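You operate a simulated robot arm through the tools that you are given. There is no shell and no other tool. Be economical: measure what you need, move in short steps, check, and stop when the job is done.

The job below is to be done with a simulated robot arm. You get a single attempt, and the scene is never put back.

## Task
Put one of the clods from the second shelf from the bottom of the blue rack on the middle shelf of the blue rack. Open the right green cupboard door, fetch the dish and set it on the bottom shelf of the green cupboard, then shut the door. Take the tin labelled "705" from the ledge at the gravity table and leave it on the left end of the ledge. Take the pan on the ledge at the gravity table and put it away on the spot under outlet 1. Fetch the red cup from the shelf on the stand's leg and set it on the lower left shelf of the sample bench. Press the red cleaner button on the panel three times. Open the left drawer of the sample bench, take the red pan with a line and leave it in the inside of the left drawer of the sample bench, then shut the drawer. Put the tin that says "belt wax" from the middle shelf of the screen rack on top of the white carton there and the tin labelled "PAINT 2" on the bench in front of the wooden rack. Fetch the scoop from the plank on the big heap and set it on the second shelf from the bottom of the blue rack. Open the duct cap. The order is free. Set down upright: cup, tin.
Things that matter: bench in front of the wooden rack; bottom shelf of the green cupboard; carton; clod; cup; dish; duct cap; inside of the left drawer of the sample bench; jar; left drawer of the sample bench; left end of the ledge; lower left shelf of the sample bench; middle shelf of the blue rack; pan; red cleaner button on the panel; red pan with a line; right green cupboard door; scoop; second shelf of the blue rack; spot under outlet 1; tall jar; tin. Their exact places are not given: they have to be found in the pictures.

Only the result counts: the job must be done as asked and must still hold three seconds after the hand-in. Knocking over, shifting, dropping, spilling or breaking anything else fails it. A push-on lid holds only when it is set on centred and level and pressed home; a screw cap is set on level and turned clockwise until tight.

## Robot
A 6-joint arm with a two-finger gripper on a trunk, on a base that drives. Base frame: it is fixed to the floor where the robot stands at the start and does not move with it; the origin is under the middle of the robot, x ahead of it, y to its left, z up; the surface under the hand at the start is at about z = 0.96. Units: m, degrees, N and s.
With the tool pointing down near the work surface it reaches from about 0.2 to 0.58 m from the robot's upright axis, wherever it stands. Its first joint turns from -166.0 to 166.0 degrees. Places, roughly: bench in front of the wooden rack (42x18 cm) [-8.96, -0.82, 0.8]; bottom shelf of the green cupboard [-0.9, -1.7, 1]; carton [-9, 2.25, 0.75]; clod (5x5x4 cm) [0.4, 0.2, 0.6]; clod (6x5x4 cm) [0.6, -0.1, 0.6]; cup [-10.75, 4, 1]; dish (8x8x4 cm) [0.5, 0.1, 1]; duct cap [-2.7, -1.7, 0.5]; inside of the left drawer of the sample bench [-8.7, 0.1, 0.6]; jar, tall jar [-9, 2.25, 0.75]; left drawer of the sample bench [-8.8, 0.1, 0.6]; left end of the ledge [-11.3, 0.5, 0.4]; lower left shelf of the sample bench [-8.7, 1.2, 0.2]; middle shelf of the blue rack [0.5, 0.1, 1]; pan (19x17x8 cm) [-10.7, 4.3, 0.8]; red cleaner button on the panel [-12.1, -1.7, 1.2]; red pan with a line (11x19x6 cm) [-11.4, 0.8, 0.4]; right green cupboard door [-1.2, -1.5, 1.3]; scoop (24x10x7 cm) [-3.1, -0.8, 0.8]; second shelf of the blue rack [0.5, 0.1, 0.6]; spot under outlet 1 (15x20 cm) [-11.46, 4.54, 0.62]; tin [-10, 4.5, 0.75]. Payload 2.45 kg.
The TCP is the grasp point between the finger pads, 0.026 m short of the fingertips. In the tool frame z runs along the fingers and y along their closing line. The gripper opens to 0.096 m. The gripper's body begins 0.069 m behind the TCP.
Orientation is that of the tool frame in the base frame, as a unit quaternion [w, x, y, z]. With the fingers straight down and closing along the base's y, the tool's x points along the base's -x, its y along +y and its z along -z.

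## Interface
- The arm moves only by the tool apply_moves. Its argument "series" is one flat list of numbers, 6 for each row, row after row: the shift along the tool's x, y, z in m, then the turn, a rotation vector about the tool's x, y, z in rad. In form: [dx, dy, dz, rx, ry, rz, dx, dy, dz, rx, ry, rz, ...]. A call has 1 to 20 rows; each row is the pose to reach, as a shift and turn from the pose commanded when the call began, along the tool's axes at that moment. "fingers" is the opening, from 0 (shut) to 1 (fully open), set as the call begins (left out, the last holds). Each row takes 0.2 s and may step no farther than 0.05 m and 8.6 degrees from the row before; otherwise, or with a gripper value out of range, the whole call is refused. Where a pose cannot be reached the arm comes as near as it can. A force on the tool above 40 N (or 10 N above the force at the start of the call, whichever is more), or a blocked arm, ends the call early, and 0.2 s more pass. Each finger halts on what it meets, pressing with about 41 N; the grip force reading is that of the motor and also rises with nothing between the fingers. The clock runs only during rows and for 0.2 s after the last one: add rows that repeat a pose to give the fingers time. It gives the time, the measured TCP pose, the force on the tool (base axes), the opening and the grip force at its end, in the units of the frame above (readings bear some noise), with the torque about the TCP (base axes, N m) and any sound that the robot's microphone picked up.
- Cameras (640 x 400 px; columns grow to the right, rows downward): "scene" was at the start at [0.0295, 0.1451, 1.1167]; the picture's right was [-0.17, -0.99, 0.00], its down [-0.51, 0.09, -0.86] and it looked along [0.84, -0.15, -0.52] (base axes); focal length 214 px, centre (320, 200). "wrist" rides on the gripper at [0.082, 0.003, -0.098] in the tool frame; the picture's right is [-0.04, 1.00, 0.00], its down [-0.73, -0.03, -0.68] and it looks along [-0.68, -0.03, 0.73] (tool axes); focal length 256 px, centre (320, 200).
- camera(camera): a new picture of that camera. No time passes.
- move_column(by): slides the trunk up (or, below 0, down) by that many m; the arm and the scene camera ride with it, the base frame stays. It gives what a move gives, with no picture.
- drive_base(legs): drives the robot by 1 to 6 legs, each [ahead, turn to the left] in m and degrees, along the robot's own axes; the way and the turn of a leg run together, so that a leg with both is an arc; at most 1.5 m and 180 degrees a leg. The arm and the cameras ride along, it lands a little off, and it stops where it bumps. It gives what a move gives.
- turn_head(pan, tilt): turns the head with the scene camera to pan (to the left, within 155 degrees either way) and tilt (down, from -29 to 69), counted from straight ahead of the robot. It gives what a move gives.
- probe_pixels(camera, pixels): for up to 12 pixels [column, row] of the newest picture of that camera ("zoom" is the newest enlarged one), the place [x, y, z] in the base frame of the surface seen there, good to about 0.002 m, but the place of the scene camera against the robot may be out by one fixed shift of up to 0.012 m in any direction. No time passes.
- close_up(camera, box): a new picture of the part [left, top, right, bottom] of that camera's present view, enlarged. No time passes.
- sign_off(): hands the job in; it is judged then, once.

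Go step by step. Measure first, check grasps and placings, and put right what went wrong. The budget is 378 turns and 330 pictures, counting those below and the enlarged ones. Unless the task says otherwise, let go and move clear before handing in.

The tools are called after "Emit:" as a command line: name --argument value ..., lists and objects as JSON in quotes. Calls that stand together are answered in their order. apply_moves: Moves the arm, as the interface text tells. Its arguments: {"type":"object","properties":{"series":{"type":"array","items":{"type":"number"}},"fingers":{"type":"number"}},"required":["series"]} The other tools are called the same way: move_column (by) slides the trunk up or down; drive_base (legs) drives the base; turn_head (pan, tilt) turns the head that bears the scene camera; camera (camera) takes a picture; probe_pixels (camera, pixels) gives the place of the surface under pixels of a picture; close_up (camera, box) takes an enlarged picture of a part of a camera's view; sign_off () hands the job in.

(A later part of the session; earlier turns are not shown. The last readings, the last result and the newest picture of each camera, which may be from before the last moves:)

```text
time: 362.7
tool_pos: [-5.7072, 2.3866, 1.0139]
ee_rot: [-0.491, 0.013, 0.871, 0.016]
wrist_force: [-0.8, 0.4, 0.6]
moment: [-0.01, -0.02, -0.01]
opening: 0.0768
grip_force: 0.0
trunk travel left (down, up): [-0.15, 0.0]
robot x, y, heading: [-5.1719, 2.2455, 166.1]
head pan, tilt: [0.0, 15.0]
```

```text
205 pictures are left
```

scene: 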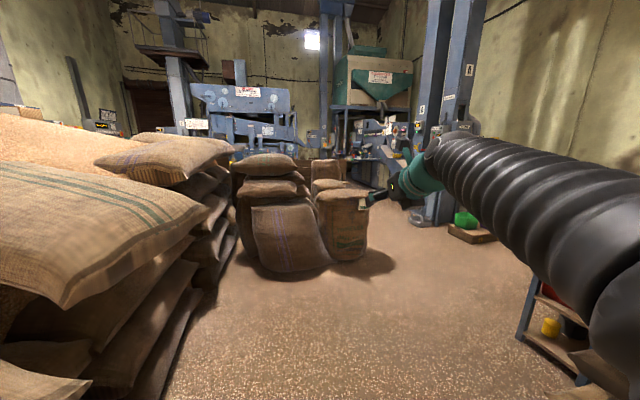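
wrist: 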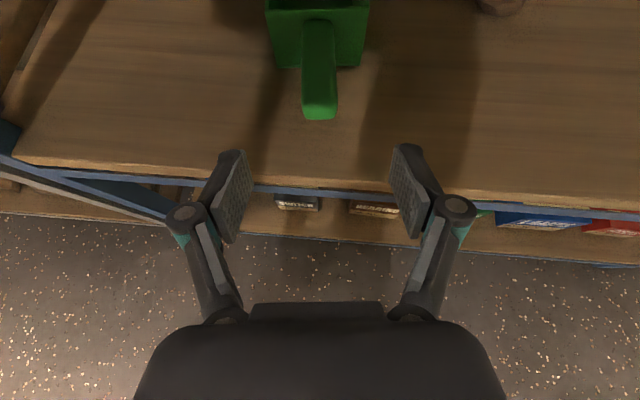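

Emit:
probe_pixels --camera "scene" --pixels '[[365, 250], [285, 272], [235, 240], [430, 222], [470, 235], [380, 170], [260, 120], [340, 165], [375, 90], [530, 320], [215, 280], [180, 100]]'

Emit:
close_up --camera "scene" --box '[160, 50, 480, 250]'

```text
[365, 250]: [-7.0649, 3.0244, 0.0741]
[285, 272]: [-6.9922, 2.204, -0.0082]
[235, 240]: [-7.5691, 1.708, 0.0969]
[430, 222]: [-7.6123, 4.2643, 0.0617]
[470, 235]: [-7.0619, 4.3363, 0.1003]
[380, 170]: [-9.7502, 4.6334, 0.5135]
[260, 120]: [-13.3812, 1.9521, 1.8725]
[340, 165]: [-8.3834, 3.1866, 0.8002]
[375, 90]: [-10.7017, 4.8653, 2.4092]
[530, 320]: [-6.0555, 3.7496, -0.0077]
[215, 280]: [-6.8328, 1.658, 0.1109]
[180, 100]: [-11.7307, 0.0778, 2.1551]
```

```text
2.00 times, centred on (320, 150) of scene
```

zoom: 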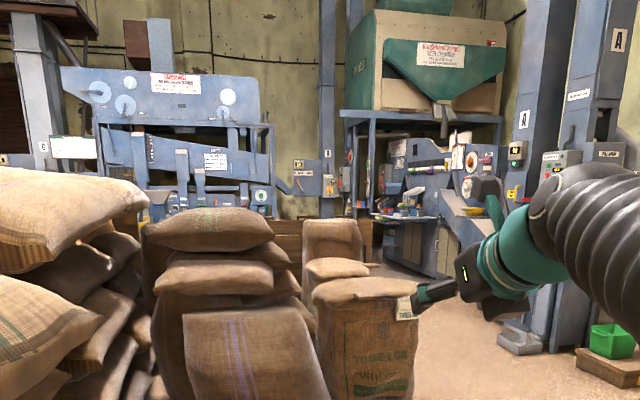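

Sack pile ends at (−7.06,3.02) and the tower foot is at y≥4.26. I go through at y≈3.65.

Emit:
drive_base --legs '[[0, -24], [1.1, 0], [1.1, 0], [0, 36], [0.6, 0]]'

Emit:
turn_head --pan 10 --tilt 15

Emit:
camera --camera "scene"

```text
time: 379.4
tool_pos: [-8.0575, 3.6071, 1.0129]
ee_rot: [-0.49, -0.076, 0.868, -0.034]
wrist_force: [0.5, -0.1, 0.8]
moment: [-0.02, 0.01, 0.0]
opening: 0.0769
grip_force: 0.1
trunk travel left (down, up): [-0.15, 0.0]
robot x, y, heading: [-7.511, 3.5801, 178.2]
head pan, tilt: [0.0, 15.0]
```

```text
time: 380.1
tool_pos: [-8.0575, 3.607, 1.0137]
ee_rot: [-0.491, -0.075, 0.867, -0.034]
wrist_force: [-0.5, 0.4, 1.0]
moment: [-0.03, 0.04, 0.01]
opening: 0.0768
grip_force: 0.1
trunk travel left (down, up): [-0.15, 0.0]
robot x, y, heading: [-7.5079, 3.5767, 178.2]
head pan, tilt: [10.0, 15.0]
```

```text
203 pictures are left
```

scene: 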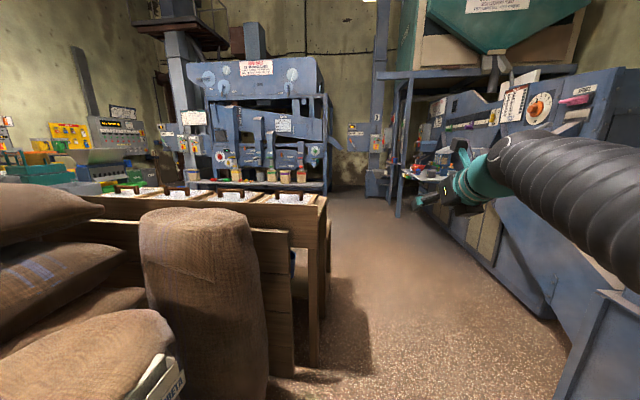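

I drive 1.2 m further along the aisle and look around.

Emit:
drive_base --legs '[[1.2, 0]]'

Emit:
turn_head --pan -45 --tilt 20

Emit:
camera --camera "scene"

Emit:
turn_head --pan 25 --tilt 20

Emit:
camera --camera "scene"

Emit:
turn_head --pan 85 --tilt 20

Emit:
camera --camera "scene"

```text
time: 386.1
tool_pos: [-9.2395, 3.678, 1.0139]
ee_rot: [-0.491, -0.063, 0.868, -0.027]
wrist_force: [0.4, 0.1, 0.1]
moment: [0.02, -0.01, 0.02]
opening: 0.0769
grip_force: 0.0
trunk travel left (down, up): [-0.15, 0.0]
robot x, y, heading: [-8.6918, 3.6373, 176.6]
head pan, tilt: [10.0, 15.0]
```

```text
time: 387.4
tool_pos: [-9.2382, 3.6778, 1.0134]
ee_rot: [-0.491, -0.064, 0.868, -0.027]
wrist_force: [-0.5, 0.2, -0.5]
moment: [-0.04, -0.01, -0.01]
opening: 0.0764
grip_force: 0.1
trunk travel left (down, up): [-0.15, 0.0]
robot x, y, heading: [-8.6917, 3.6365, 176.4]
head pan, tilt: [-45.0, 20.0]
```

```text
202 pictures are left
```

scene: 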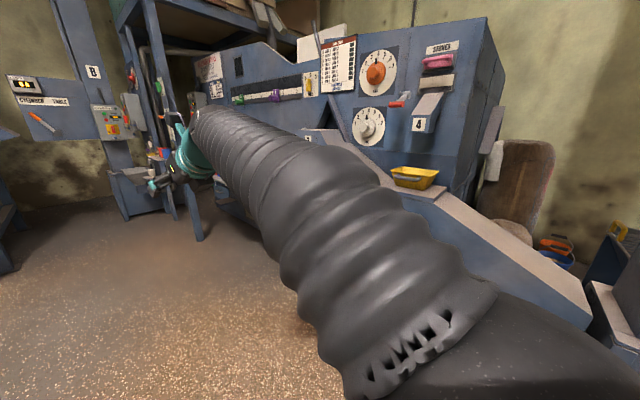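

```text
time: 388.8
tool_pos: [-9.2387, 3.6781, 1.0133]
ee_rot: [-0.491, -0.063, 0.869, -0.027]
wrist_force: [0.4, 1.7, 0.6]
moment: [0.01, 0.01, 0.0]
opening: 0.0771
grip_force: 0.1
trunk travel left (down, up): [-0.15, 0.0]
robot x, y, heading: [-8.6901, 3.6351, 176.4]
head pan, tilt: [25.0, 20.0]
```

```text
201 pictures are left
```

scene: 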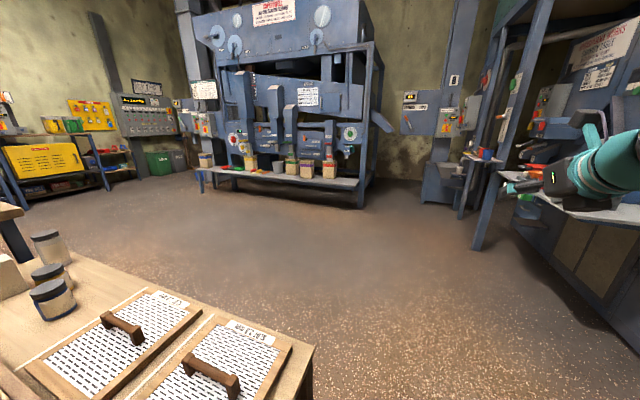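

```text
time: 390.1
tool_pos: [-9.2393, 3.6772, 1.0124]
ee_rot: [-0.491, -0.064, 0.868, -0.027]
wrist_force: [-0.5, 0.3, -0.1]
moment: [-0.02, 0.02, -0.06]
opening: 0.0771
grip_force: 0.0
trunk travel left (down, up): [-0.15, 0.0]
robot x, y, heading: [-8.6902, 3.6359, 176.6]
head pan, tilt: [85.0, 20.0]
```

```text
200 pictures are left
```

scene: 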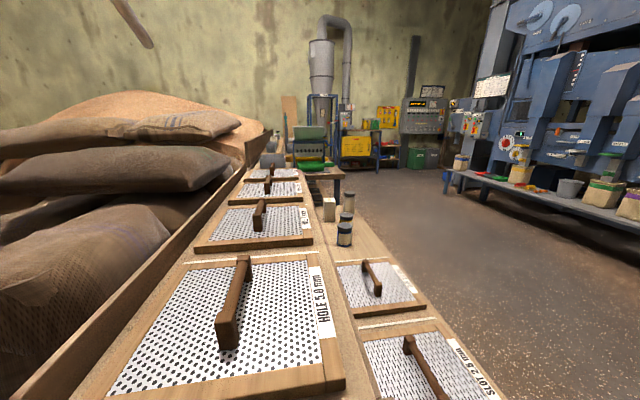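

I see the screen rack items (white carton and three jars/tins) at about (335,215), and the cleaner's ledge at right. I zoom and measure.

Emit:
close_up --camera "scene" --box '[290, 170, 390, 250]'

Emit:
probe_pixels --camera "scene" --pixels '[[329, 205], [345, 233], [346, 218], [349, 200], [370, 250], [300, 290], [330, 185], [300, 150], [360, 150], [420, 160]]'

```text
5.00 times, centred on (340, 210) of scene
```

zoom: 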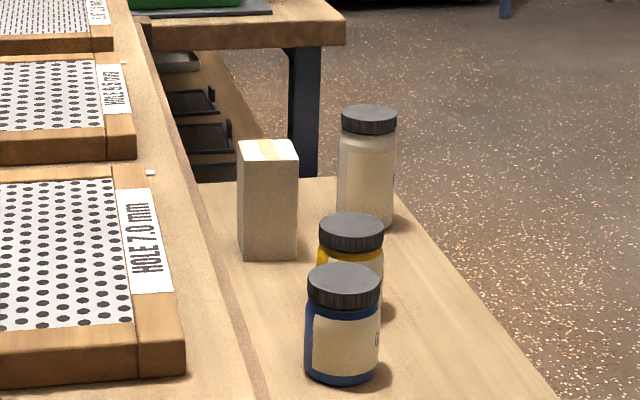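

```text
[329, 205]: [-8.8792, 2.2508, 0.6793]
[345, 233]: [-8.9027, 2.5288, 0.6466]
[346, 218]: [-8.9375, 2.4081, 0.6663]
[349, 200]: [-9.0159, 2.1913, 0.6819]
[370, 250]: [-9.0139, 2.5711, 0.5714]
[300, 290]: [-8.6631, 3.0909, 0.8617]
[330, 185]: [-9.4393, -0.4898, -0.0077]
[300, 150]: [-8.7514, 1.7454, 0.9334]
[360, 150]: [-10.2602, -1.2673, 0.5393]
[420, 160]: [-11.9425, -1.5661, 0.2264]
```

Middle shelf z≈0.58: blue tin (−8.90,2.53), yellow one (−8.94,2.41), tall jar (−9.02,2.19), carton (−8.88,2.25). I drive round to the aisle side to read the labels.

Emit:
drive_base --legs '[[1.0, 0], [0, 92], [1.2, 0]]'

Emit:
turn_head --pan 90 --tilt 25

Emit:
camera --camera "scene"

Emit:
turn_head --pan -60 --tilt 20

Emit:
camera --camera "scene"

```text
time: 404.8
tool_pos: [-9.7431, 1.9482, 1.0135]
ee_rot: [0.319, 0.673, -0.553, 0.374]
wrist_force: [0.4, -0.2, 0.2]
moment: [-0.01, -0.03, 0.02]
opening: 0.0768
grip_force: 0.1
trunk travel left (down, up): [-0.15, 0.0]
robot x, y, heading: [-9.7259, 2.5019, -90.6]
head pan, tilt: [85.0, 20.0]
```

```text
time: 405.5
tool_pos: [-9.7423, 1.9502, 1.0122]
ee_rot: [0.319, 0.673, -0.552, 0.375]
wrist_force: [0.3, -0.1, 0.1]
moment: [-0.01, -0.02, -0.05]
opening: 0.077
grip_force: 0.1
trunk travel left (down, up): [-0.15, 0.0]
robot x, y, heading: [-9.7289, 2.4961, -90.6]
head pan, tilt: [90.0, 25.0]
```

```text
198 pictures are left
```

scene: 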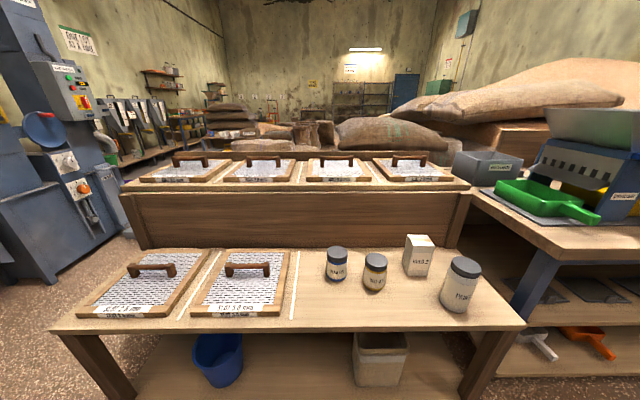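

```text
time: 407.9
tool_pos: [-9.7424, 1.9492, 1.0129]
ee_rot: [0.318, 0.673, -0.553, 0.374]
wrist_force: [-0.5, -0.9, -0.2]
moment: [0.0, -0.01, 0.0]
opening: 0.0768
grip_force: 0.0
trunk travel left (down, up): [-0.15, 0.0]
robot x, y, heading: [-9.7296, 2.5003, -90.5]
head pan, tilt: [-60.0, 20.0]
```

```text
197 pictures are left
```

scene: 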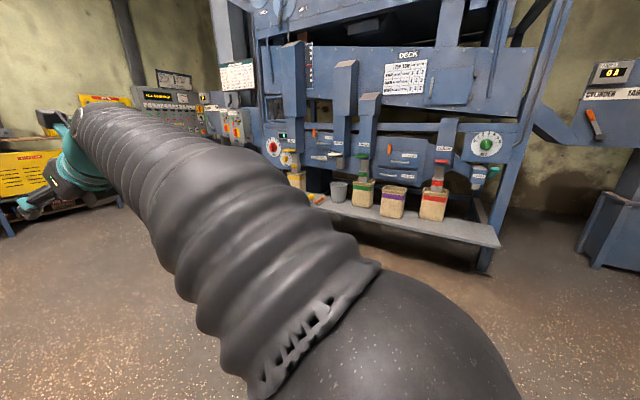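

Emit:
close_up --camera "scene" --box '[240, 120, 520, 280]'

Emit:
turn_head --pan 80 --tilt 25

Emit:
close_up --camera "scene" --box '[230, 210, 450, 348]'

```text
2.29 times, centred on (380, 200) of scene
```

zoom: 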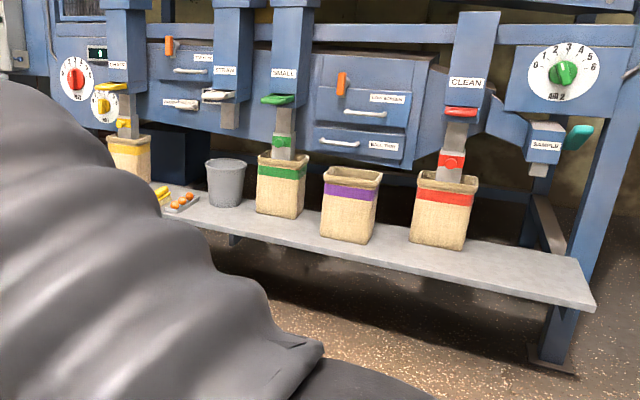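

```text
time: 410.1
tool_pos: [-9.7419, 1.9488, 1.0131]
ee_rot: [0.318, 0.673, -0.552, 0.375]
wrist_force: [0.3, -0.1, -0.5]
moment: [0.0, 0.03, -0.03]
opening: 0.0769
grip_force: 0.1
trunk travel left (down, up): [-0.15, 0.0]
robot x, y, heading: [-9.7292, 2.5003, -90.4]
head pan, tilt: [80.0, 25.0]
```

```text
2.90 times, centred on (340, 279) of scene
```

zoom: 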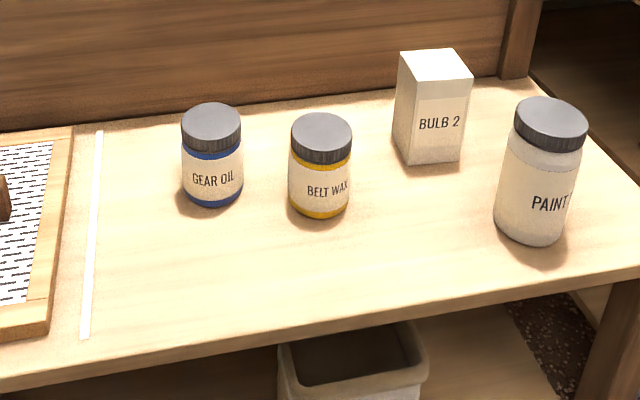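

BELT WAX is the yellow-banded tin; the tall one reads PAINT. I turn to face the rack (heading −8°) and move in for a wrist view.

Emit:
drive_base --legs '[[0, 82], [0.08, 0]]'

Emit:
camera --camera "wrist"

Emit:
turn_head --pan 0 --tilt 25

Emit:
camera --camera "scene"

```text
time: 414.7
tool_pos: [-9.1054, 2.4029, 1.0135]
ee_rot: [-0.008, 0.87, 0.029, 0.492]
wrist_force: [0.2, 0.2, -0.1]
moment: [0.01, 0.01, -0.01]
opening: 0.0768
grip_force: 0.0
trunk travel left (down, up): [-0.15, 0.0]
robot x, y, heading: [-9.6514, 2.4865, -8.0]
head pan, tilt: [80.0, 25.0]
```

```text
194 pictures are left
```

wrist: 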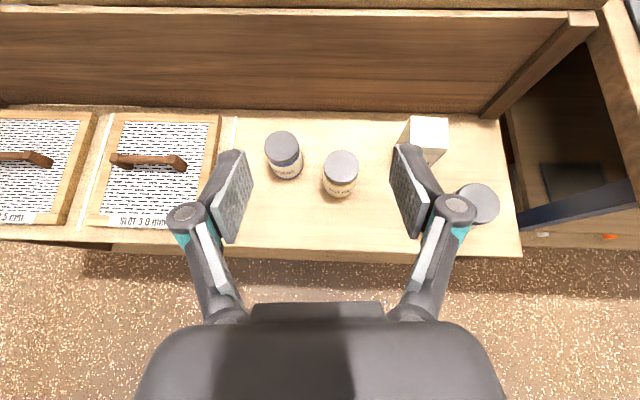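

```text
time: 416.2
tool_pos: [-9.1059, 2.4032, 1.0138]
ee_rot: [-0.008, 0.87, 0.029, 0.492]
wrist_force: [0.0, -0.1, 0.1]
moment: [0.0, -0.01, 0.01]
opening: 0.0762
grip_force: 0.0
trunk travel left (down, up): [-0.15, 0.0]
robot x, y, heading: [-9.6506, 2.4906, -7.9]
head pan, tilt: [0.0, 25.0]
```

```text
193 pictures are left
```

scene: 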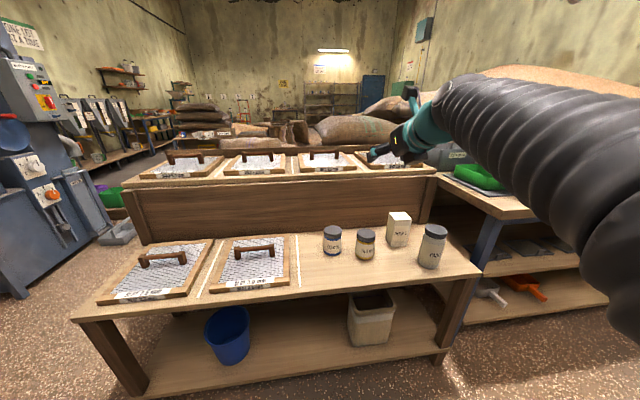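

Emit:
probe_pixels --camera "wrist" --pixels '[[341, 160], [330, 175], [354, 178], [341, 183], [340, 196], [341, 151], [283, 147], [428, 132], [478, 205], [270, 220], [415, 125], [445, 140]]'

Emit:
close_up --camera "wrist" --box '[250, 100, 510, 240]'

Emit:
probe_pixels --camera "zoom" --pixels '[[400, 50], [485, 50], [440, 65], [420, 90], [430, 42], [480, 80]]'

```text
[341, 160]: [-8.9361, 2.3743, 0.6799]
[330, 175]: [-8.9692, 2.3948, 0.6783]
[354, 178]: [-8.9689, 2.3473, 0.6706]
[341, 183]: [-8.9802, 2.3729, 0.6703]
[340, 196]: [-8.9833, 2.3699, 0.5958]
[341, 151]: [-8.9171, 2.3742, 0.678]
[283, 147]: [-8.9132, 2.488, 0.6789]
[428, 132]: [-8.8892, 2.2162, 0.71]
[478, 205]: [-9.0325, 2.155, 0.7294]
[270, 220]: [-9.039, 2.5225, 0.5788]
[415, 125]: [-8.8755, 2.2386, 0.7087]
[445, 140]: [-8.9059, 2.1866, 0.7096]
```

```text
2.46 times, centred on (380, 170) of wrist
```

zoom: 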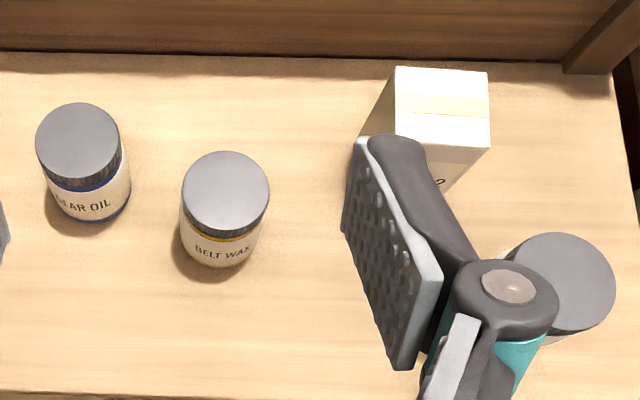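

```text
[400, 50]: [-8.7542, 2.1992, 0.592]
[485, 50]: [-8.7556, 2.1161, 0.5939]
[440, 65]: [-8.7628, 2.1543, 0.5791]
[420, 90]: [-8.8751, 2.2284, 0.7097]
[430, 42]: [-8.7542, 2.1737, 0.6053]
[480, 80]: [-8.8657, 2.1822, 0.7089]
```

Emit:
probe_pixels --camera "zoom" --pixels '[[402, 72], [484, 75], [487, 142], [402, 134], [440, 142], [398, 100], [488, 110], [225, 152], [225, 235], [183, 190], [267, 195]]'

```text
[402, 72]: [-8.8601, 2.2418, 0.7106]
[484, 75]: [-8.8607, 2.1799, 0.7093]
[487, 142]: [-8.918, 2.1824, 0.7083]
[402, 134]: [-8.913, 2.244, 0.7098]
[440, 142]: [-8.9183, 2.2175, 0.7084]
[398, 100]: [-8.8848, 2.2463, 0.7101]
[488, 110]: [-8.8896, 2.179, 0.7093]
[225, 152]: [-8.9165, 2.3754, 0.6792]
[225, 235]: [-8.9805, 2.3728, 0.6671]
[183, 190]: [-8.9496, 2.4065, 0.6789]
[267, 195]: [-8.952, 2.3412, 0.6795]
```

Carton top centre (−8.889,2.213,0.7095), belt-wax tin centre (−8.949,2.374), 10 cm tall. I lower the trunk and approach the tin.

Emit:
move_column --by -0.15

Emit:
apply_moves --series '[-0.0302, 0.0087, 0.0384, 0, 0, 0, -0.0605, 0.0174, 0.0768, 0, 0, 0, -0.0907, 0.026, 0.1153, 0, 0, 0, -0.1209, 0.0347, 0.1537, 0, 0, 0]' --fingers 0.9

Emit:
camera --camera "wrist"

```text
time: 417.9
tool_pos: [-9.1046, 2.4031, 0.8631]
ee_rot: [-0.007, 0.87, 0.029, 0.492]
wrist_force: [0.3, 0.0, -0.1]
moment: [0.02, -0.01, -0.01]
opening: 0.0768
grip_force: 0.1
trunk travel left (down, up): [0.0, 0.15]
robot x, y, heading: [-9.647, 2.4865, -7.9]
head pan, tilt: [0.0, 25.0]
```

```text
time: 418.9
tool_pos: [-9.0343, 2.3696, 0.6807]
ee_rot: [-0.007, 0.87, 0.029, 0.491]
wrist_force: [0.1, 0.1, 0.6]
moment: [-0.04, 0.0, -0.04]
opening: 0.0863
grip_force: 0.1
trunk travel left (down, up): [0.0, 0.15]
robot x, y, heading: [-9.6503, 2.4896, -7.9]
head pan, tilt: [0.0, 25.0]
```

```text
191 pictures are left
```

wrist: 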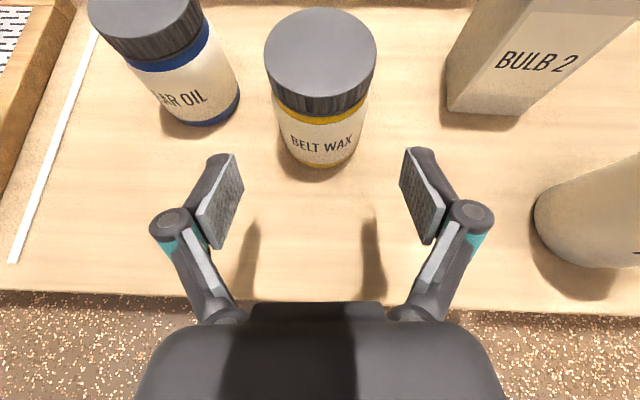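

Well aligned. I advance 0.1 m and close.

Emit:
apply_moves --series '[0, 0, 0.04, 0, 0, 0, 0, 0, 0.075, 0, 0, 0, 0, 0, 0.099, 0, 0, 0]'

Emit:
apply_moves --series '[0, 0, 0, 0, 0, 0, 0, 0, 0, 0, 0, 0, 0, 0, 0, 0, 0, 0]' --fingers 0

Emit:
camera --camera "wrist"

```text
time: 419.8
tool_pos: [-8.9475, 2.3745, 0.6294]
ee_rot: [-0.007, 0.87, 0.029, 0.491]
wrist_force: [0.9, 0.2, 0.1]
moment: [0.03, 0.03, 0.01]
opening: 0.0864
grip_force: 0.0
trunk travel left (down, up): [0.0, 0.15]
robot x, y, heading: [-9.6497, 2.4881, -7.8]
head pan, tilt: [0.0, 25.0]
```

```text
time: 420.6
tool_pos: [-8.9495, 2.3738, 0.6303]
ee_rot: [-0.007, 0.87, 0.029, 0.492]
wrist_force: [0.6, 0.0, 2.5]
moment: [0.19, -0.09, -0.03]
opening: 0.0705
grip_force: 41.0
trunk travel left (down, up): [0.0, 0.15]
robot x, y, heading: [-9.6503, 2.4858, -8.3]
head pan, tilt: [0.0, 25.0]
```

```text
190 pictures are left
```

wrist: 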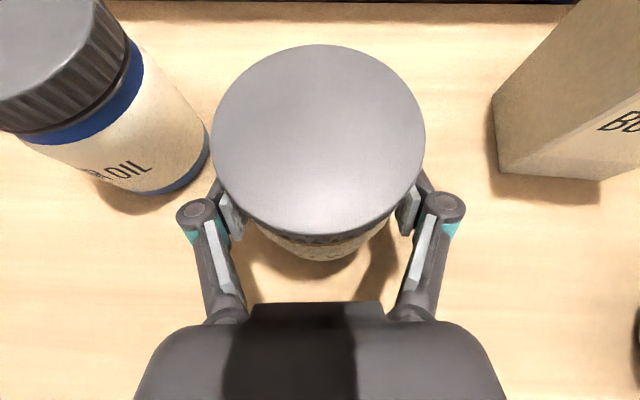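

Belt wax held. I lift it 0.16 m and move over the carton.

Emit:
apply_moves --series '[0.0345, 0.0006, -0.0208, 0, 0, 0, 0.069, 0.0012, -0.0415, 0, 0, 0, 0.1035, 0.0018, -0.0623, 0, 0, 0, 0.1379, 0.0023, -0.083, 0, 0, 0, 0.144, 0.0435, -0.0717, 0, 0, 0, 0.1502, 0.0846, -0.0604, 0, 0, 0, 0.1563, 0.1258, -0.049, 0, 0, 0, 0.1624, 0.1669, -0.0377, 0, 0, 0]'

Emit:
camera --camera "wrist"

Emit:
camera --camera "scene"

```text
time: 422.4
tool_pos: [-8.8878, 2.211, 0.7907]
ee_rot: [-0.008, 0.87, 0.03, 0.491]
wrist_force: [-0.2, 0.0, -3.1]
moment: [-0.01, 0.04, -0.07]
opening: 0.0708
grip_force: 41.1
trunk travel left (down, up): [0.0, 0.15]
robot x, y, heading: [-9.6479, 2.4898, -8.1]
head pan, tilt: [0.0, 25.0]
```

```text
189 pictures are left
```

wrist: 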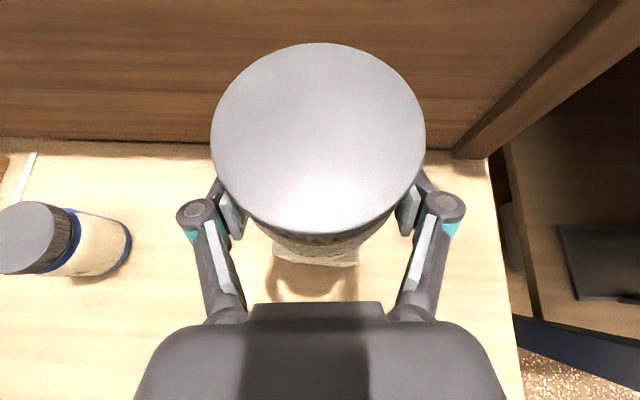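

```text
188 pictures are left
```

scene: 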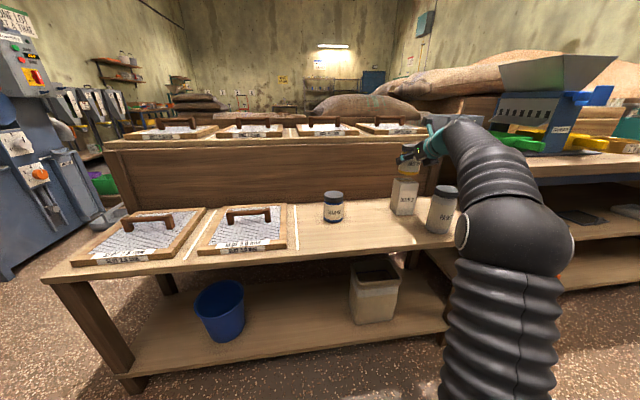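

Emit:
apply_moves --series '[-0.0107, 0, 0.0065, 0, 0, 0, -0.0214, 0, 0.0129, 0, 0, 0, -0.0248, 0, 0.0149, 0, 0, 0]'

Emit:
close_up --camera "scene" --box '[360, 110, 480, 240]'

Emit:
camera --camera "wrist"

```text
time: 423.1
tool_pos: [-8.8881, 2.2121, 0.7599]
ee_rot: [-0.008, 0.87, 0.029, 0.492]
wrist_force: [-0.4, -0.7, -3.3]
moment: [0.01, -0.01, -0.02]
opening: 0.0705
grip_force: 41.0
trunk travel left (down, up): [0.0, 0.15]
robot x, y, heading: [-9.648, 2.4886, -8.1]
head pan, tilt: [0.0, 25.0]
```

```text
3.08 times, centred on (420, 175) of scene
```

zoom: 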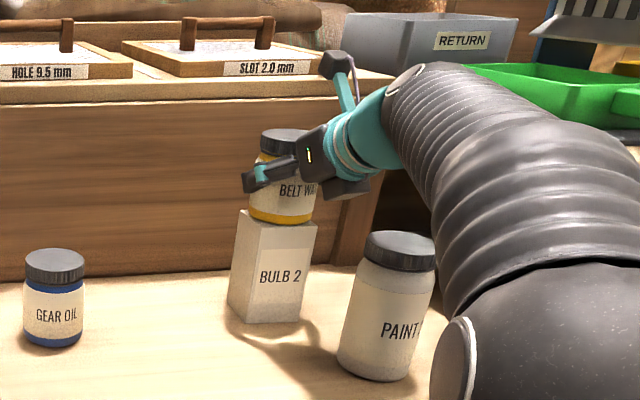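

```text
186 pictures are left
```

wrist: 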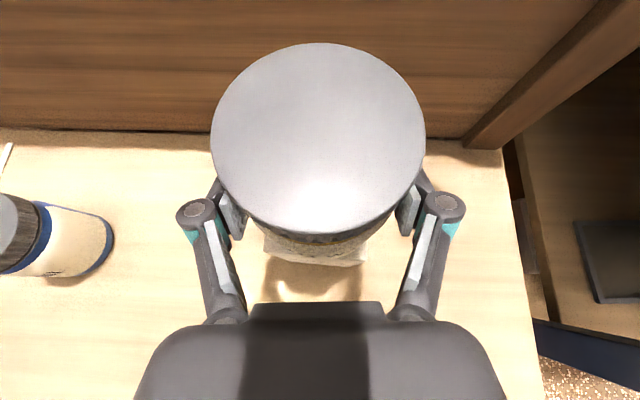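

Not yet loaded; I lower in 1 mm steps.

Emit:
apply_moves --series '[-0.0009, 0, 0.0005, 0, 0, 0, -0.0017, 0, 0.001, 0, 0, 0, -0.0017, 0, 0.001, 0, 0, 0]'

```text
time: 423.9
tool_pos: [-8.8894, 2.2112, 0.7611]
ee_rot: [-0.008, 0.87, 0.03, 0.492]
wrist_force: [2.3, -0.3, 3.5]
moment: [0.22, -0.15, -0.06]
opening: 0.0704
grip_force: 41.0
trunk travel left (down, up): [0.0, 0.15]
robot x, y, heading: [-9.6524, 2.4913, -7.9]
head pan, tilt: [0.0, 25.0]
```

Contact now (force +3.5). I open and withdraw along the tool axis.

Emit:
apply_moves --series '[0, 0, 0, 0, 0, 0, 0, 0, 0, 0, 0, 0, 0, 0, -0.04, 0, 0, 0, 0, 0, -0.08, 0, 0, 0, 0, 0, -0.12, 0, 0, 0]' --fingers 1

Emit:
camera --camera "wrist"

Emit:
camera --camera "scene"

```text
time: 425.1
tool_pos: [-8.9914, 2.2071, 0.82]
ee_rot: [-0.008, 0.871, 0.029, 0.49]
wrist_force: [0.5, -0.8, -0.5]
moment: [0.0, -0.02, 0.03]
opening: 0.0961
grip_force: 0.1
trunk travel left (down, up): [0.0, 0.15]
robot x, y, heading: [-9.6487, 2.4857, -7.9]
head pan, tilt: [0.0, 25.0]
```

```text
185 pictures are left
```

wrist: 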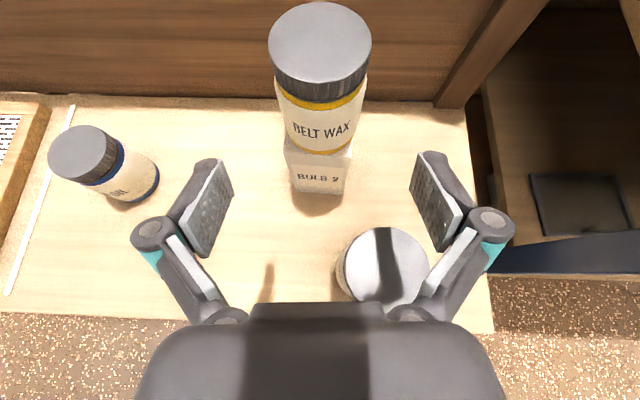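

```text
184 pictures are left
```

scene: 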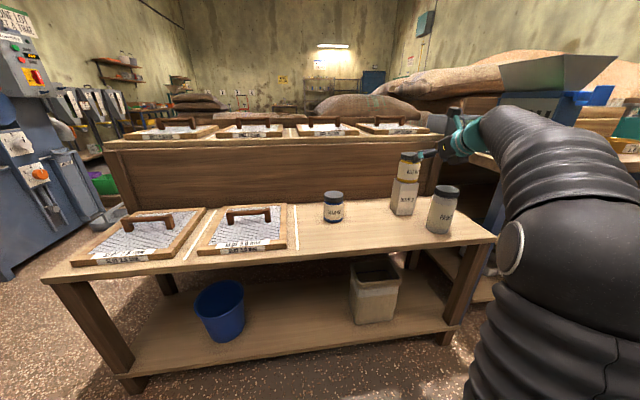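

Belt wax stands on the carton. Next the PAINT tin; I check its label and position.

Emit:
close_up --camera "scene" --box '[380, 140, 480, 240]'

Emit:
probe_pixels --camera "wrist" --pixels '[[385, 232], [385, 300], [340, 270], [426, 262], [385, 265]]'

```text
4.00 times, centred on (430, 190) of scene
```

zoom: 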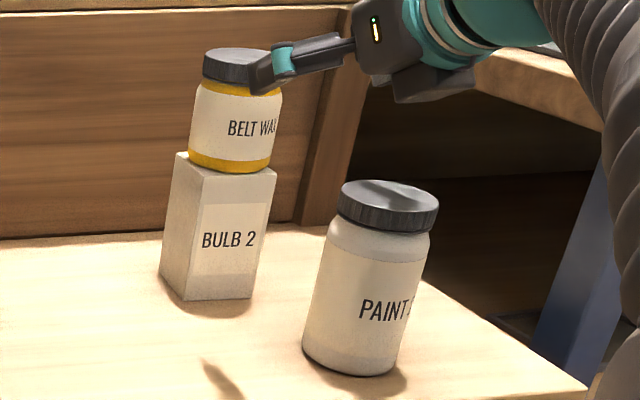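

```text
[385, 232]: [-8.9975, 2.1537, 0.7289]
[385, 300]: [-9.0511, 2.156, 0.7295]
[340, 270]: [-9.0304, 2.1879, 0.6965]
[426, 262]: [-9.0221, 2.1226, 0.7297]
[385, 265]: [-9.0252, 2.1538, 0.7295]
```

It reads PAINT with a 2-like digit half hidden; it is the only one. I back off and come in at its body.

Emit:
apply_moves --series '[0, 0, -0.045, 0, 0, 0, 0, 0, -0.09, 0, 0, 0, -0.043, 0.012, -0.078, 0, 0, 0, -0.086, 0.024, -0.066, 0, 0, 0, -0.128, 0.036, -0.054, 0, 0, 0, -0.17, 0.0475, -0.0415, 0, 0, 0]'

Emit:
camera --camera "wrist"

```text
time: 426.6
tool_pos: [-9.1129, 2.146, 0.6975]
ee_rot: [-0.006, 0.871, 0.029, 0.491]
wrist_force: [0.1, -0.2, 0.5]
moment: [-0.02, -0.01, -0.03]
opening: 0.0961
grip_force: 0.1
trunk travel left (down, up): [0.0, 0.15]
robot x, y, heading: [-9.6501, 2.485, -8.0]
head pan, tilt: [0.0, 25.0]
```

```text
182 pictures are left
```

wrist: 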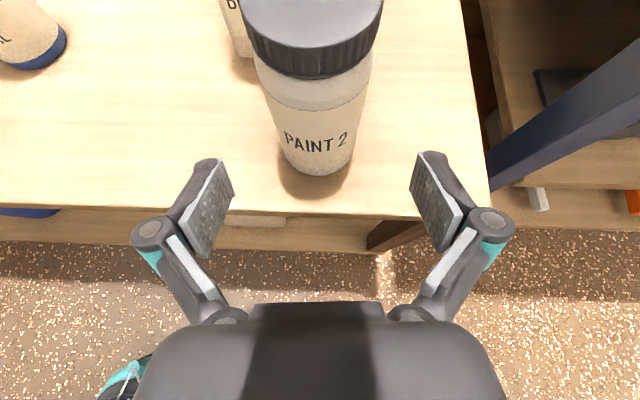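

PAINT 2 confirmed. I advance and grip.

Emit:
apply_moves --series '[0, -0.004, 0.04, 0, 0, 0, 0, -0.004, 0.075, 0, 0, 0, 0, -0.004, 0.1, 0, 0, 0]'

Emit:
apply_moves --series '[0, 0, 0, 0, 0, 0, 0, 0, 0, 0, 0, 0, 0, 0, 0, 0, 0, 0]' --fingers 0

Emit:
apply_moves --series '[0.034, 0, -0.0205, 0, 0, 0, 0.068, 0, -0.041, 0, 0, 0, 0.1, 0, -0.06, 0, 0, 0]'

Emit:
camera --camera "wrist"

```text
time: 427.4
tool_pos: [-9.0263, 2.1586, 0.6468]
ee_rot: [-0.007, 0.87, 0.03, 0.492]
wrist_force: [-0.1, 0.0, -0.5]
moment: [0.0, 0.02, 0.02]
opening: 0.0962
grip_force: 0.0
trunk travel left (down, up): [0.0, 0.15]
robot x, y, heading: [-9.6501, 2.4899, -7.8]
head pan, tilt: [0.0, 25.0]
```

```text
time: 428.1
tool_pos: [-9.0271, 2.1583, 0.6459]
ee_rot: [-0.007, 0.87, 0.029, 0.492]
wrist_force: [-0.5, -2.1, 7.1]
moment: [0.21, -0.14, -0.02]
opening: 0.0705
grip_force: 41.2
trunk travel left (down, up): [0.0, 0.15]
robot x, y, heading: [-9.6471, 2.4938, -8.0]
head pan, tilt: [0.0, 25.0]
```

```text
time: 428.9
tool_pos: [-9.0253, 2.1585, 0.7609]
ee_rot: [-0.008, 0.87, 0.029, 0.491]
wrist_force: [0.6, -0.3, -6.4]
moment: [0.0, 0.03, -0.01]
opening: 0.0706
grip_force: 40.9
trunk travel left (down, up): [0.0, 0.15]
robot x, y, heading: [-9.6512, 2.4848, -8.2]
head pan, tilt: [0.0, 25.0]
```

```text
181 pictures are left
```

wrist: 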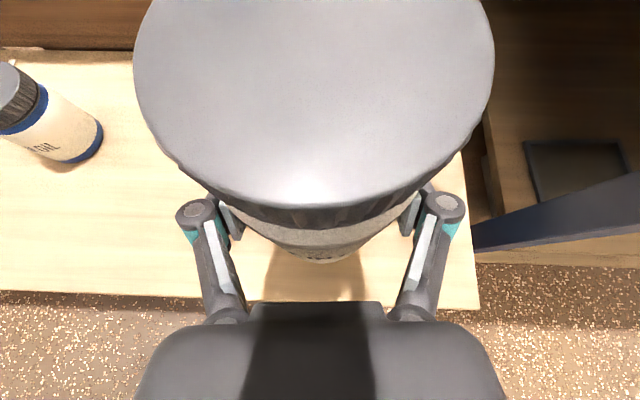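

Held firmly. I back off, raise, turn down the aisle and look toward the wooden rack.

Emit:
drive_base --legs '[[-0.22, 0], [0, -82]]'

Emit:
move_column --by 0.15

Emit:
drive_base --legs '[[1.3, 0]]'

Emit:
turn_head --pan 20 --tilt 15

Emit:
camera --camera "scene"

```text
time: 434.1
tool_pos: [-10.0899, 1.8478, 0.7632]
ee_rot: [0.312, 0.682, -0.541, 0.38]
wrist_force: [-0.9, -0.3, -6.5]
moment: [0.02, 0.0, 0.0]
opening: 0.0709
grip_force: 41.2
trunk travel left (down, up): [0.0, 0.15]
robot x, y, heading: [-9.8695, 2.5217, -88.5]
head pan, tilt: [0.0, 25.0]
```

```text
time: 435.9
tool_pos: [-10.0901, 1.8482, 0.9122]
ee_rot: [0.312, 0.682, -0.541, 0.38]
wrist_force: [0.3, -0.1, -5.6]
moment: [0.0, 0.02, 0.01]
opening: 0.0708
grip_force: 41.1
trunk travel left (down, up): [-0.15, 0.0]
robot x, y, heading: [-9.8679, 2.5183, -88.6]
head pan, tilt: [0.0, 25.0]
```

```text
time: 442.4
tool_pos: [-10.0815, 0.5563, 0.9119]
ee_rot: [0.316, 0.677, -0.547, 0.378]
wrist_force: [-0.1, -0.2, -6.2]
moment: [0.01, 0.0, -0.01]
opening: 0.0707
grip_force: 40.8
trunk travel left (down, up): [-0.15, 0.0]
robot x, y, heading: [-9.8498, 1.222, -89.9]
head pan, tilt: [0.0, 25.0]
```

```text
time: 443.2
tool_pos: [-10.0821, 0.5552, 0.913]
ee_rot: [0.315, 0.678, -0.547, 0.376]
wrist_force: [0.1, -0.5, -5.9]
moment: [-0.02, -0.01, 0.02]
opening: 0.0709
grip_force: 40.7
trunk travel left (down, up): [-0.15, 0.0]
robot x, y, heading: [-9.8474, 1.2226, -89.6]
head pan, tilt: [20.0, 15.0]
```

```text
180 pictures are left
```

scene: 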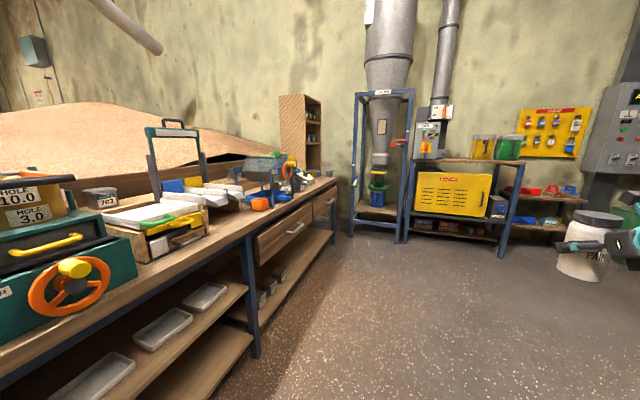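

Emit:
close_up --camera "scene" --box '[200, 90, 360, 260]'

Emit:
probe_pixels --camera "scene" --pixels '[[310, 180], [325, 180], [300, 165], [285, 240], [325, 205], [303, 130], [262, 200], [290, 190], [335, 182], [308, 175]]'

```text
2.35 times, centred on (280, 175) of scene
```

zoom: 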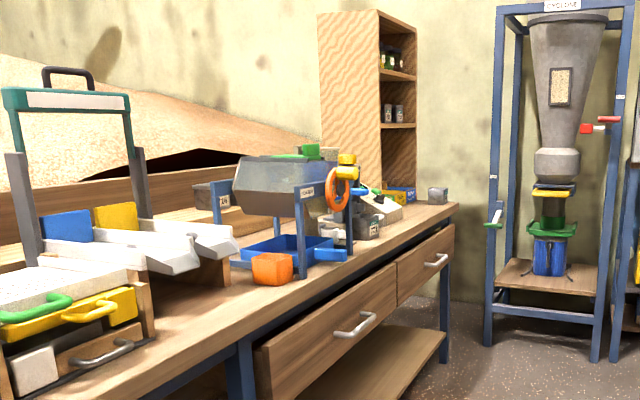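

```text
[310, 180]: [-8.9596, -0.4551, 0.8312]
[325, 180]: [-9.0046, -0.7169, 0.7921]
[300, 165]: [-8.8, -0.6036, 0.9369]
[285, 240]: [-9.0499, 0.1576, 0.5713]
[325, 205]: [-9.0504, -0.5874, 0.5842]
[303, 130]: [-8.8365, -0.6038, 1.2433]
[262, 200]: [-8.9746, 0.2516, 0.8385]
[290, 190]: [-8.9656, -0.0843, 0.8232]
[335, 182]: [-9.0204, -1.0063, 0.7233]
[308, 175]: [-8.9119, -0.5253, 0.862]
```

The bench end before the wooden rack is at x −8.87…−9.05, y −0.6…−1.0, z≈0.80. I drive on and look at it from the aisle.

Emit:
drive_base --legs '[[1.4, 0], [0.35, 0]]'

Emit:
turn_head --pan 70 --tilt 25

Emit:
camera --camera "scene"

```text
time: 452.0
tool_pos: [-10.0559, -1.1949, 0.912]
ee_rot: [0.313, 0.681, -0.543, 0.379]
wrist_force: [0.3, -0.8, -5.8]
moment: [0.01, -0.01, 0.01]
opening: 0.0707
grip_force: 40.7
trunk travel left (down, up): [-0.15, 0.0]
robot x, y, heading: [-9.8281, -0.5248, -89.3]
head pan, tilt: [20.0, 15.0]
```

```text
time: 453.2
tool_pos: [-10.0553, -1.193, 0.9126]
ee_rot: [0.314, 0.68, -0.544, 0.378]
wrist_force: [-0.3, 0.6, -5.5]
moment: [0.02, -0.03, 0.02]
opening: 0.0706
grip_force: 40.9
trunk travel left (down, up): [-0.15, 0.0]
robot x, y, heading: [-9.8264, -0.5296, -89.0]
head pan, tilt: [70.0, 25.0]
```

```text
178 pictures are left
```

scene: 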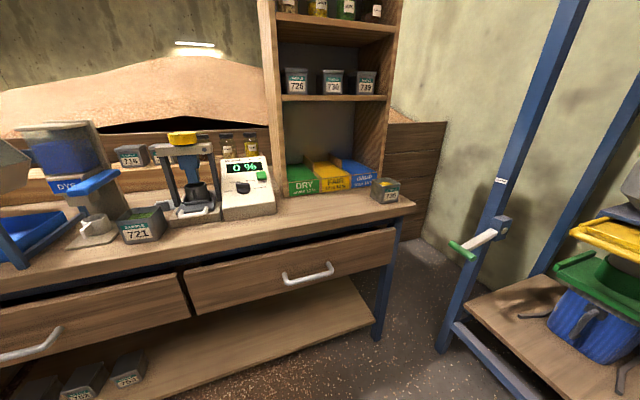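

Free bench surface in front of the DRY/boxes at (325,205). I measure it.

Emit:
probe_pixels --camera "scene" --pixels '[[300, 218], [330, 208], [360, 212], [385, 190], [370, 190], [295, 197], [270, 212], [400, 215], [320, 190], [245, 220], [360, 190]]'

Emit:
close_up --camera "scene" --box '[210, 130, 430, 260]'

```text
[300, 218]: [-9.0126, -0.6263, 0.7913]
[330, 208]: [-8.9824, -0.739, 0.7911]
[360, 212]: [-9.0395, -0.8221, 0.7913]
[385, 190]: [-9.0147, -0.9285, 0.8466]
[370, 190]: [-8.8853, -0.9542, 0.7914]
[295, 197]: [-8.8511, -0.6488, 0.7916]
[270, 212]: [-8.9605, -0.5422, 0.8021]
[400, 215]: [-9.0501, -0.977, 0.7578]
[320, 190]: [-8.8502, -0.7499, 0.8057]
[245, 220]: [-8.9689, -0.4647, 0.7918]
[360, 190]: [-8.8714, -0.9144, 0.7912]
```

```text
2.91 times, centred on (320, 195) of scene
```

zoom: 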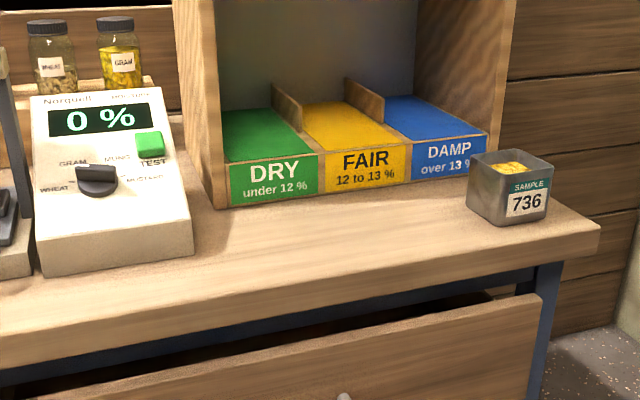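

Free spot chosen at (−8.955,−0.75). I position the base so the hand comes in straight.

Emit:
drive_base --legs '[[-0.19, 0], [0, 78.4]]'

Emit:
camera --camera "wrist"

```text
time: 458.1
tool_pos: [-9.2365, -0.7231, 0.9113]
ee_rot: [0.015, 0.871, -0.011, 0.49]
wrist_force: [0.2, 0.1, -6.4]
moment: [0.04, 0.03, 0.03]
opening: 0.0706
grip_force: 40.8
trunk travel left (down, up): [-0.15, 0.0]
robot x, y, heading: [-9.8248, -0.3366, -13.3]
head pan, tilt: [70.0, 25.0]
```

```text
176 pictures are left
```

wrist: 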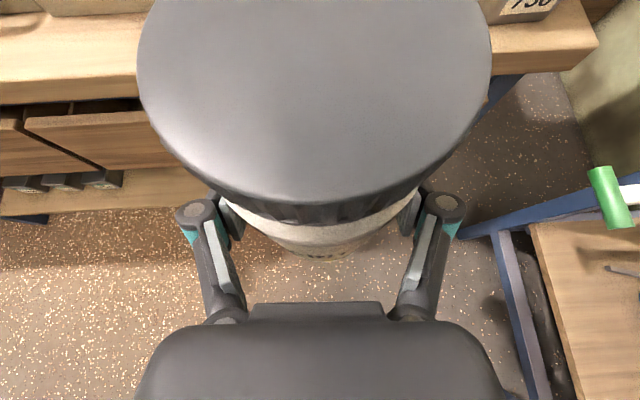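

I turn 3° left and drive 0.265 m in, then check the height.

Emit:
drive_base --legs '[[0, 3], [0.265, 0]]'

Emit:
turn_head --pan 0 --tilt 30

Emit:
camera --camera "scene"

Emit:
camera --camera "wrist"

Emit:
probe_pixels --camera "wrist" --pixels '[[100, 100], [100, 250], [540, 250], [520, 100], [150, 180]]'

```text
time: 460.3
tool_pos: [-8.9639, -0.7448, 0.9121]
ee_rot: [0.003, 0.871, 0.008, 0.491]
wrist_force: [0.3, -1.1, -5.7]
moment: [0.01, -0.01, -0.02]
opening: 0.0708
grip_force: 41.3
trunk travel left (down, up): [-0.15, 0.0]
robot x, y, heading: [-9.5713, -0.386, -10.7]
head pan, tilt: [70.0, 25.0]
```

```text
time: 461.8
tool_pos: [-8.962, -0.7445, 0.9111]
ee_rot: [0.004, 0.871, 0.008, 0.491]
wrist_force: [-0.1, -0.3, -5.7]
moment: [-0.01, 0.01, -0.02]
opening: 0.0708
grip_force: 40.7
trunk travel left (down, up): [-0.15, 0.0]
robot x, y, heading: [-9.5687, -0.3845, -10.7]
head pan, tilt: [0.0, 30.0]
```

```text
175 pictures are left
```

scene: 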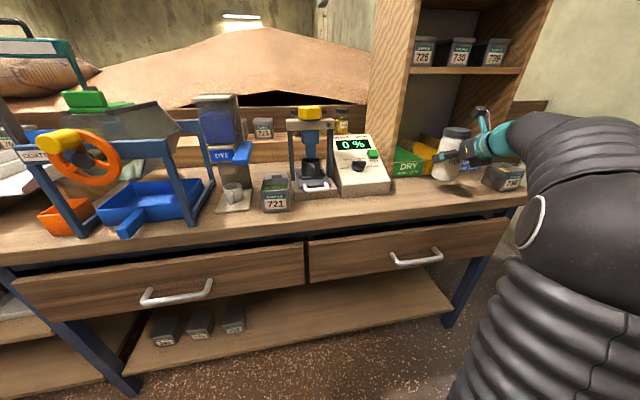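

```text
174 pictures are left
```

wrist: 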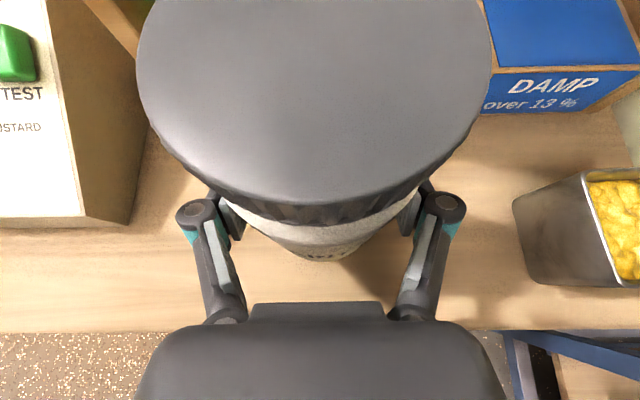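

```text
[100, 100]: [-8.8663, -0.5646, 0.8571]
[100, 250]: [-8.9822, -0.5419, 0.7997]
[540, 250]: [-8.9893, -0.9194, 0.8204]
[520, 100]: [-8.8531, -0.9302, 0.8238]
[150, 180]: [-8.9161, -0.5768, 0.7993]
```

Bench at 0.7995, sides clear. I lower 4.4 cm, then by millimetres.

Emit:
apply_moves --series '[-0.0188, 0, 0.0114, 0, 0, 0, -0.0376, 0, 0.0227, 0, 0, 0, -0.0385, 0, 0.0233, 0, 0, 0, -0.0393, 0, 0.0238, 0, 0, 0]'

```text
time: 462.8
tool_pos: [-8.9619, -0.7455, 0.8684]
ee_rot: [0.005, 0.87, 0.008, 0.493]
wrist_force: [2.7, -1.0, 2.6]
moment: [0.28, -0.3, -0.05]
opening: 0.0707
grip_force: 40.6
trunk travel left (down, up): [-0.15, 0.0]
robot x, y, heading: [-9.5752, -0.3842, -10.9]
head pan, tilt: [0.0, 30.0]
```

It has touched (force changed from −6 to +2.6). I release and withdraw.

Emit:
apply_moves --series '[0, 0, 0, 0, 0, 0, 0, 0, 0, 0, 0, 0, 0, 0, -0.04, 0, 0, 0, 0, 0, -0.08, 0, 0, 0, 0, 0, -0.13, 0, 0, 0]' --fingers 1

Emit:
camera --camera "wrist"

```text
time: 463.9
tool_pos: [-9.0729, -0.7455, 0.9331]
ee_rot: [0.003, 0.871, 0.009, 0.491]
wrist_force: [0.5, -0.9, -1.3]
moment: [0.03, 0.01, -0.03]
opening: 0.0964
grip_force: 0.1
trunk travel left (down, up): [-0.15, 0.0]
robot x, y, heading: [-9.5737, -0.3894, -10.6]
head pan, tilt: [0.0, 30.0]
```

```text
173 pictures are left
```

wrist: 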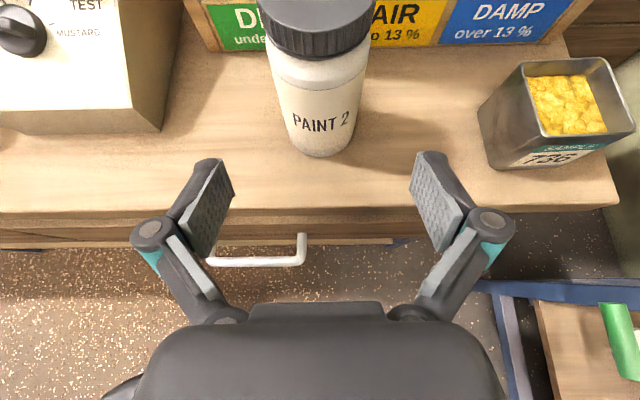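

PAINT 2 stands. Next the left drawer: I measure its handle at (178,293).

Emit:
probe_pixels --camera "scene" --pixels '[[178, 294], [205, 288], [148, 301], [210, 280], [142, 292], [180, 280], [20, 290], [303, 260], [240, 250], [150, 262], [415, 260]]'

Emit:
close_up --camera "scene" --box '[100, 240, 320, 340]'

```text
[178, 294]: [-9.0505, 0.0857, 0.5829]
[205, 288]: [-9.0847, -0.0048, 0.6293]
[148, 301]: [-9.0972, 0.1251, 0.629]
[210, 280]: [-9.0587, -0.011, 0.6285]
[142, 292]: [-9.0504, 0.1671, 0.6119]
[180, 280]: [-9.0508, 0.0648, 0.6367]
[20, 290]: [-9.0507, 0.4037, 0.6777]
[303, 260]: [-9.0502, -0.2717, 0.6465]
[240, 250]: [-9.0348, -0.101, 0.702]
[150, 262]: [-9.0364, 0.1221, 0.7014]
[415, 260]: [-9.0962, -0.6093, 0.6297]
```

```text
2.91 times, centred on (210, 290) of scene
```

zoom: 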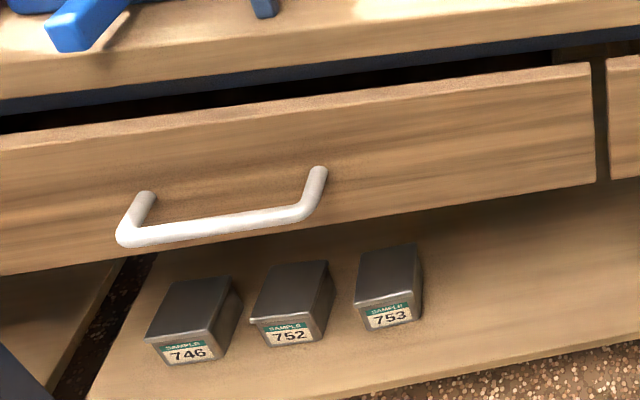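

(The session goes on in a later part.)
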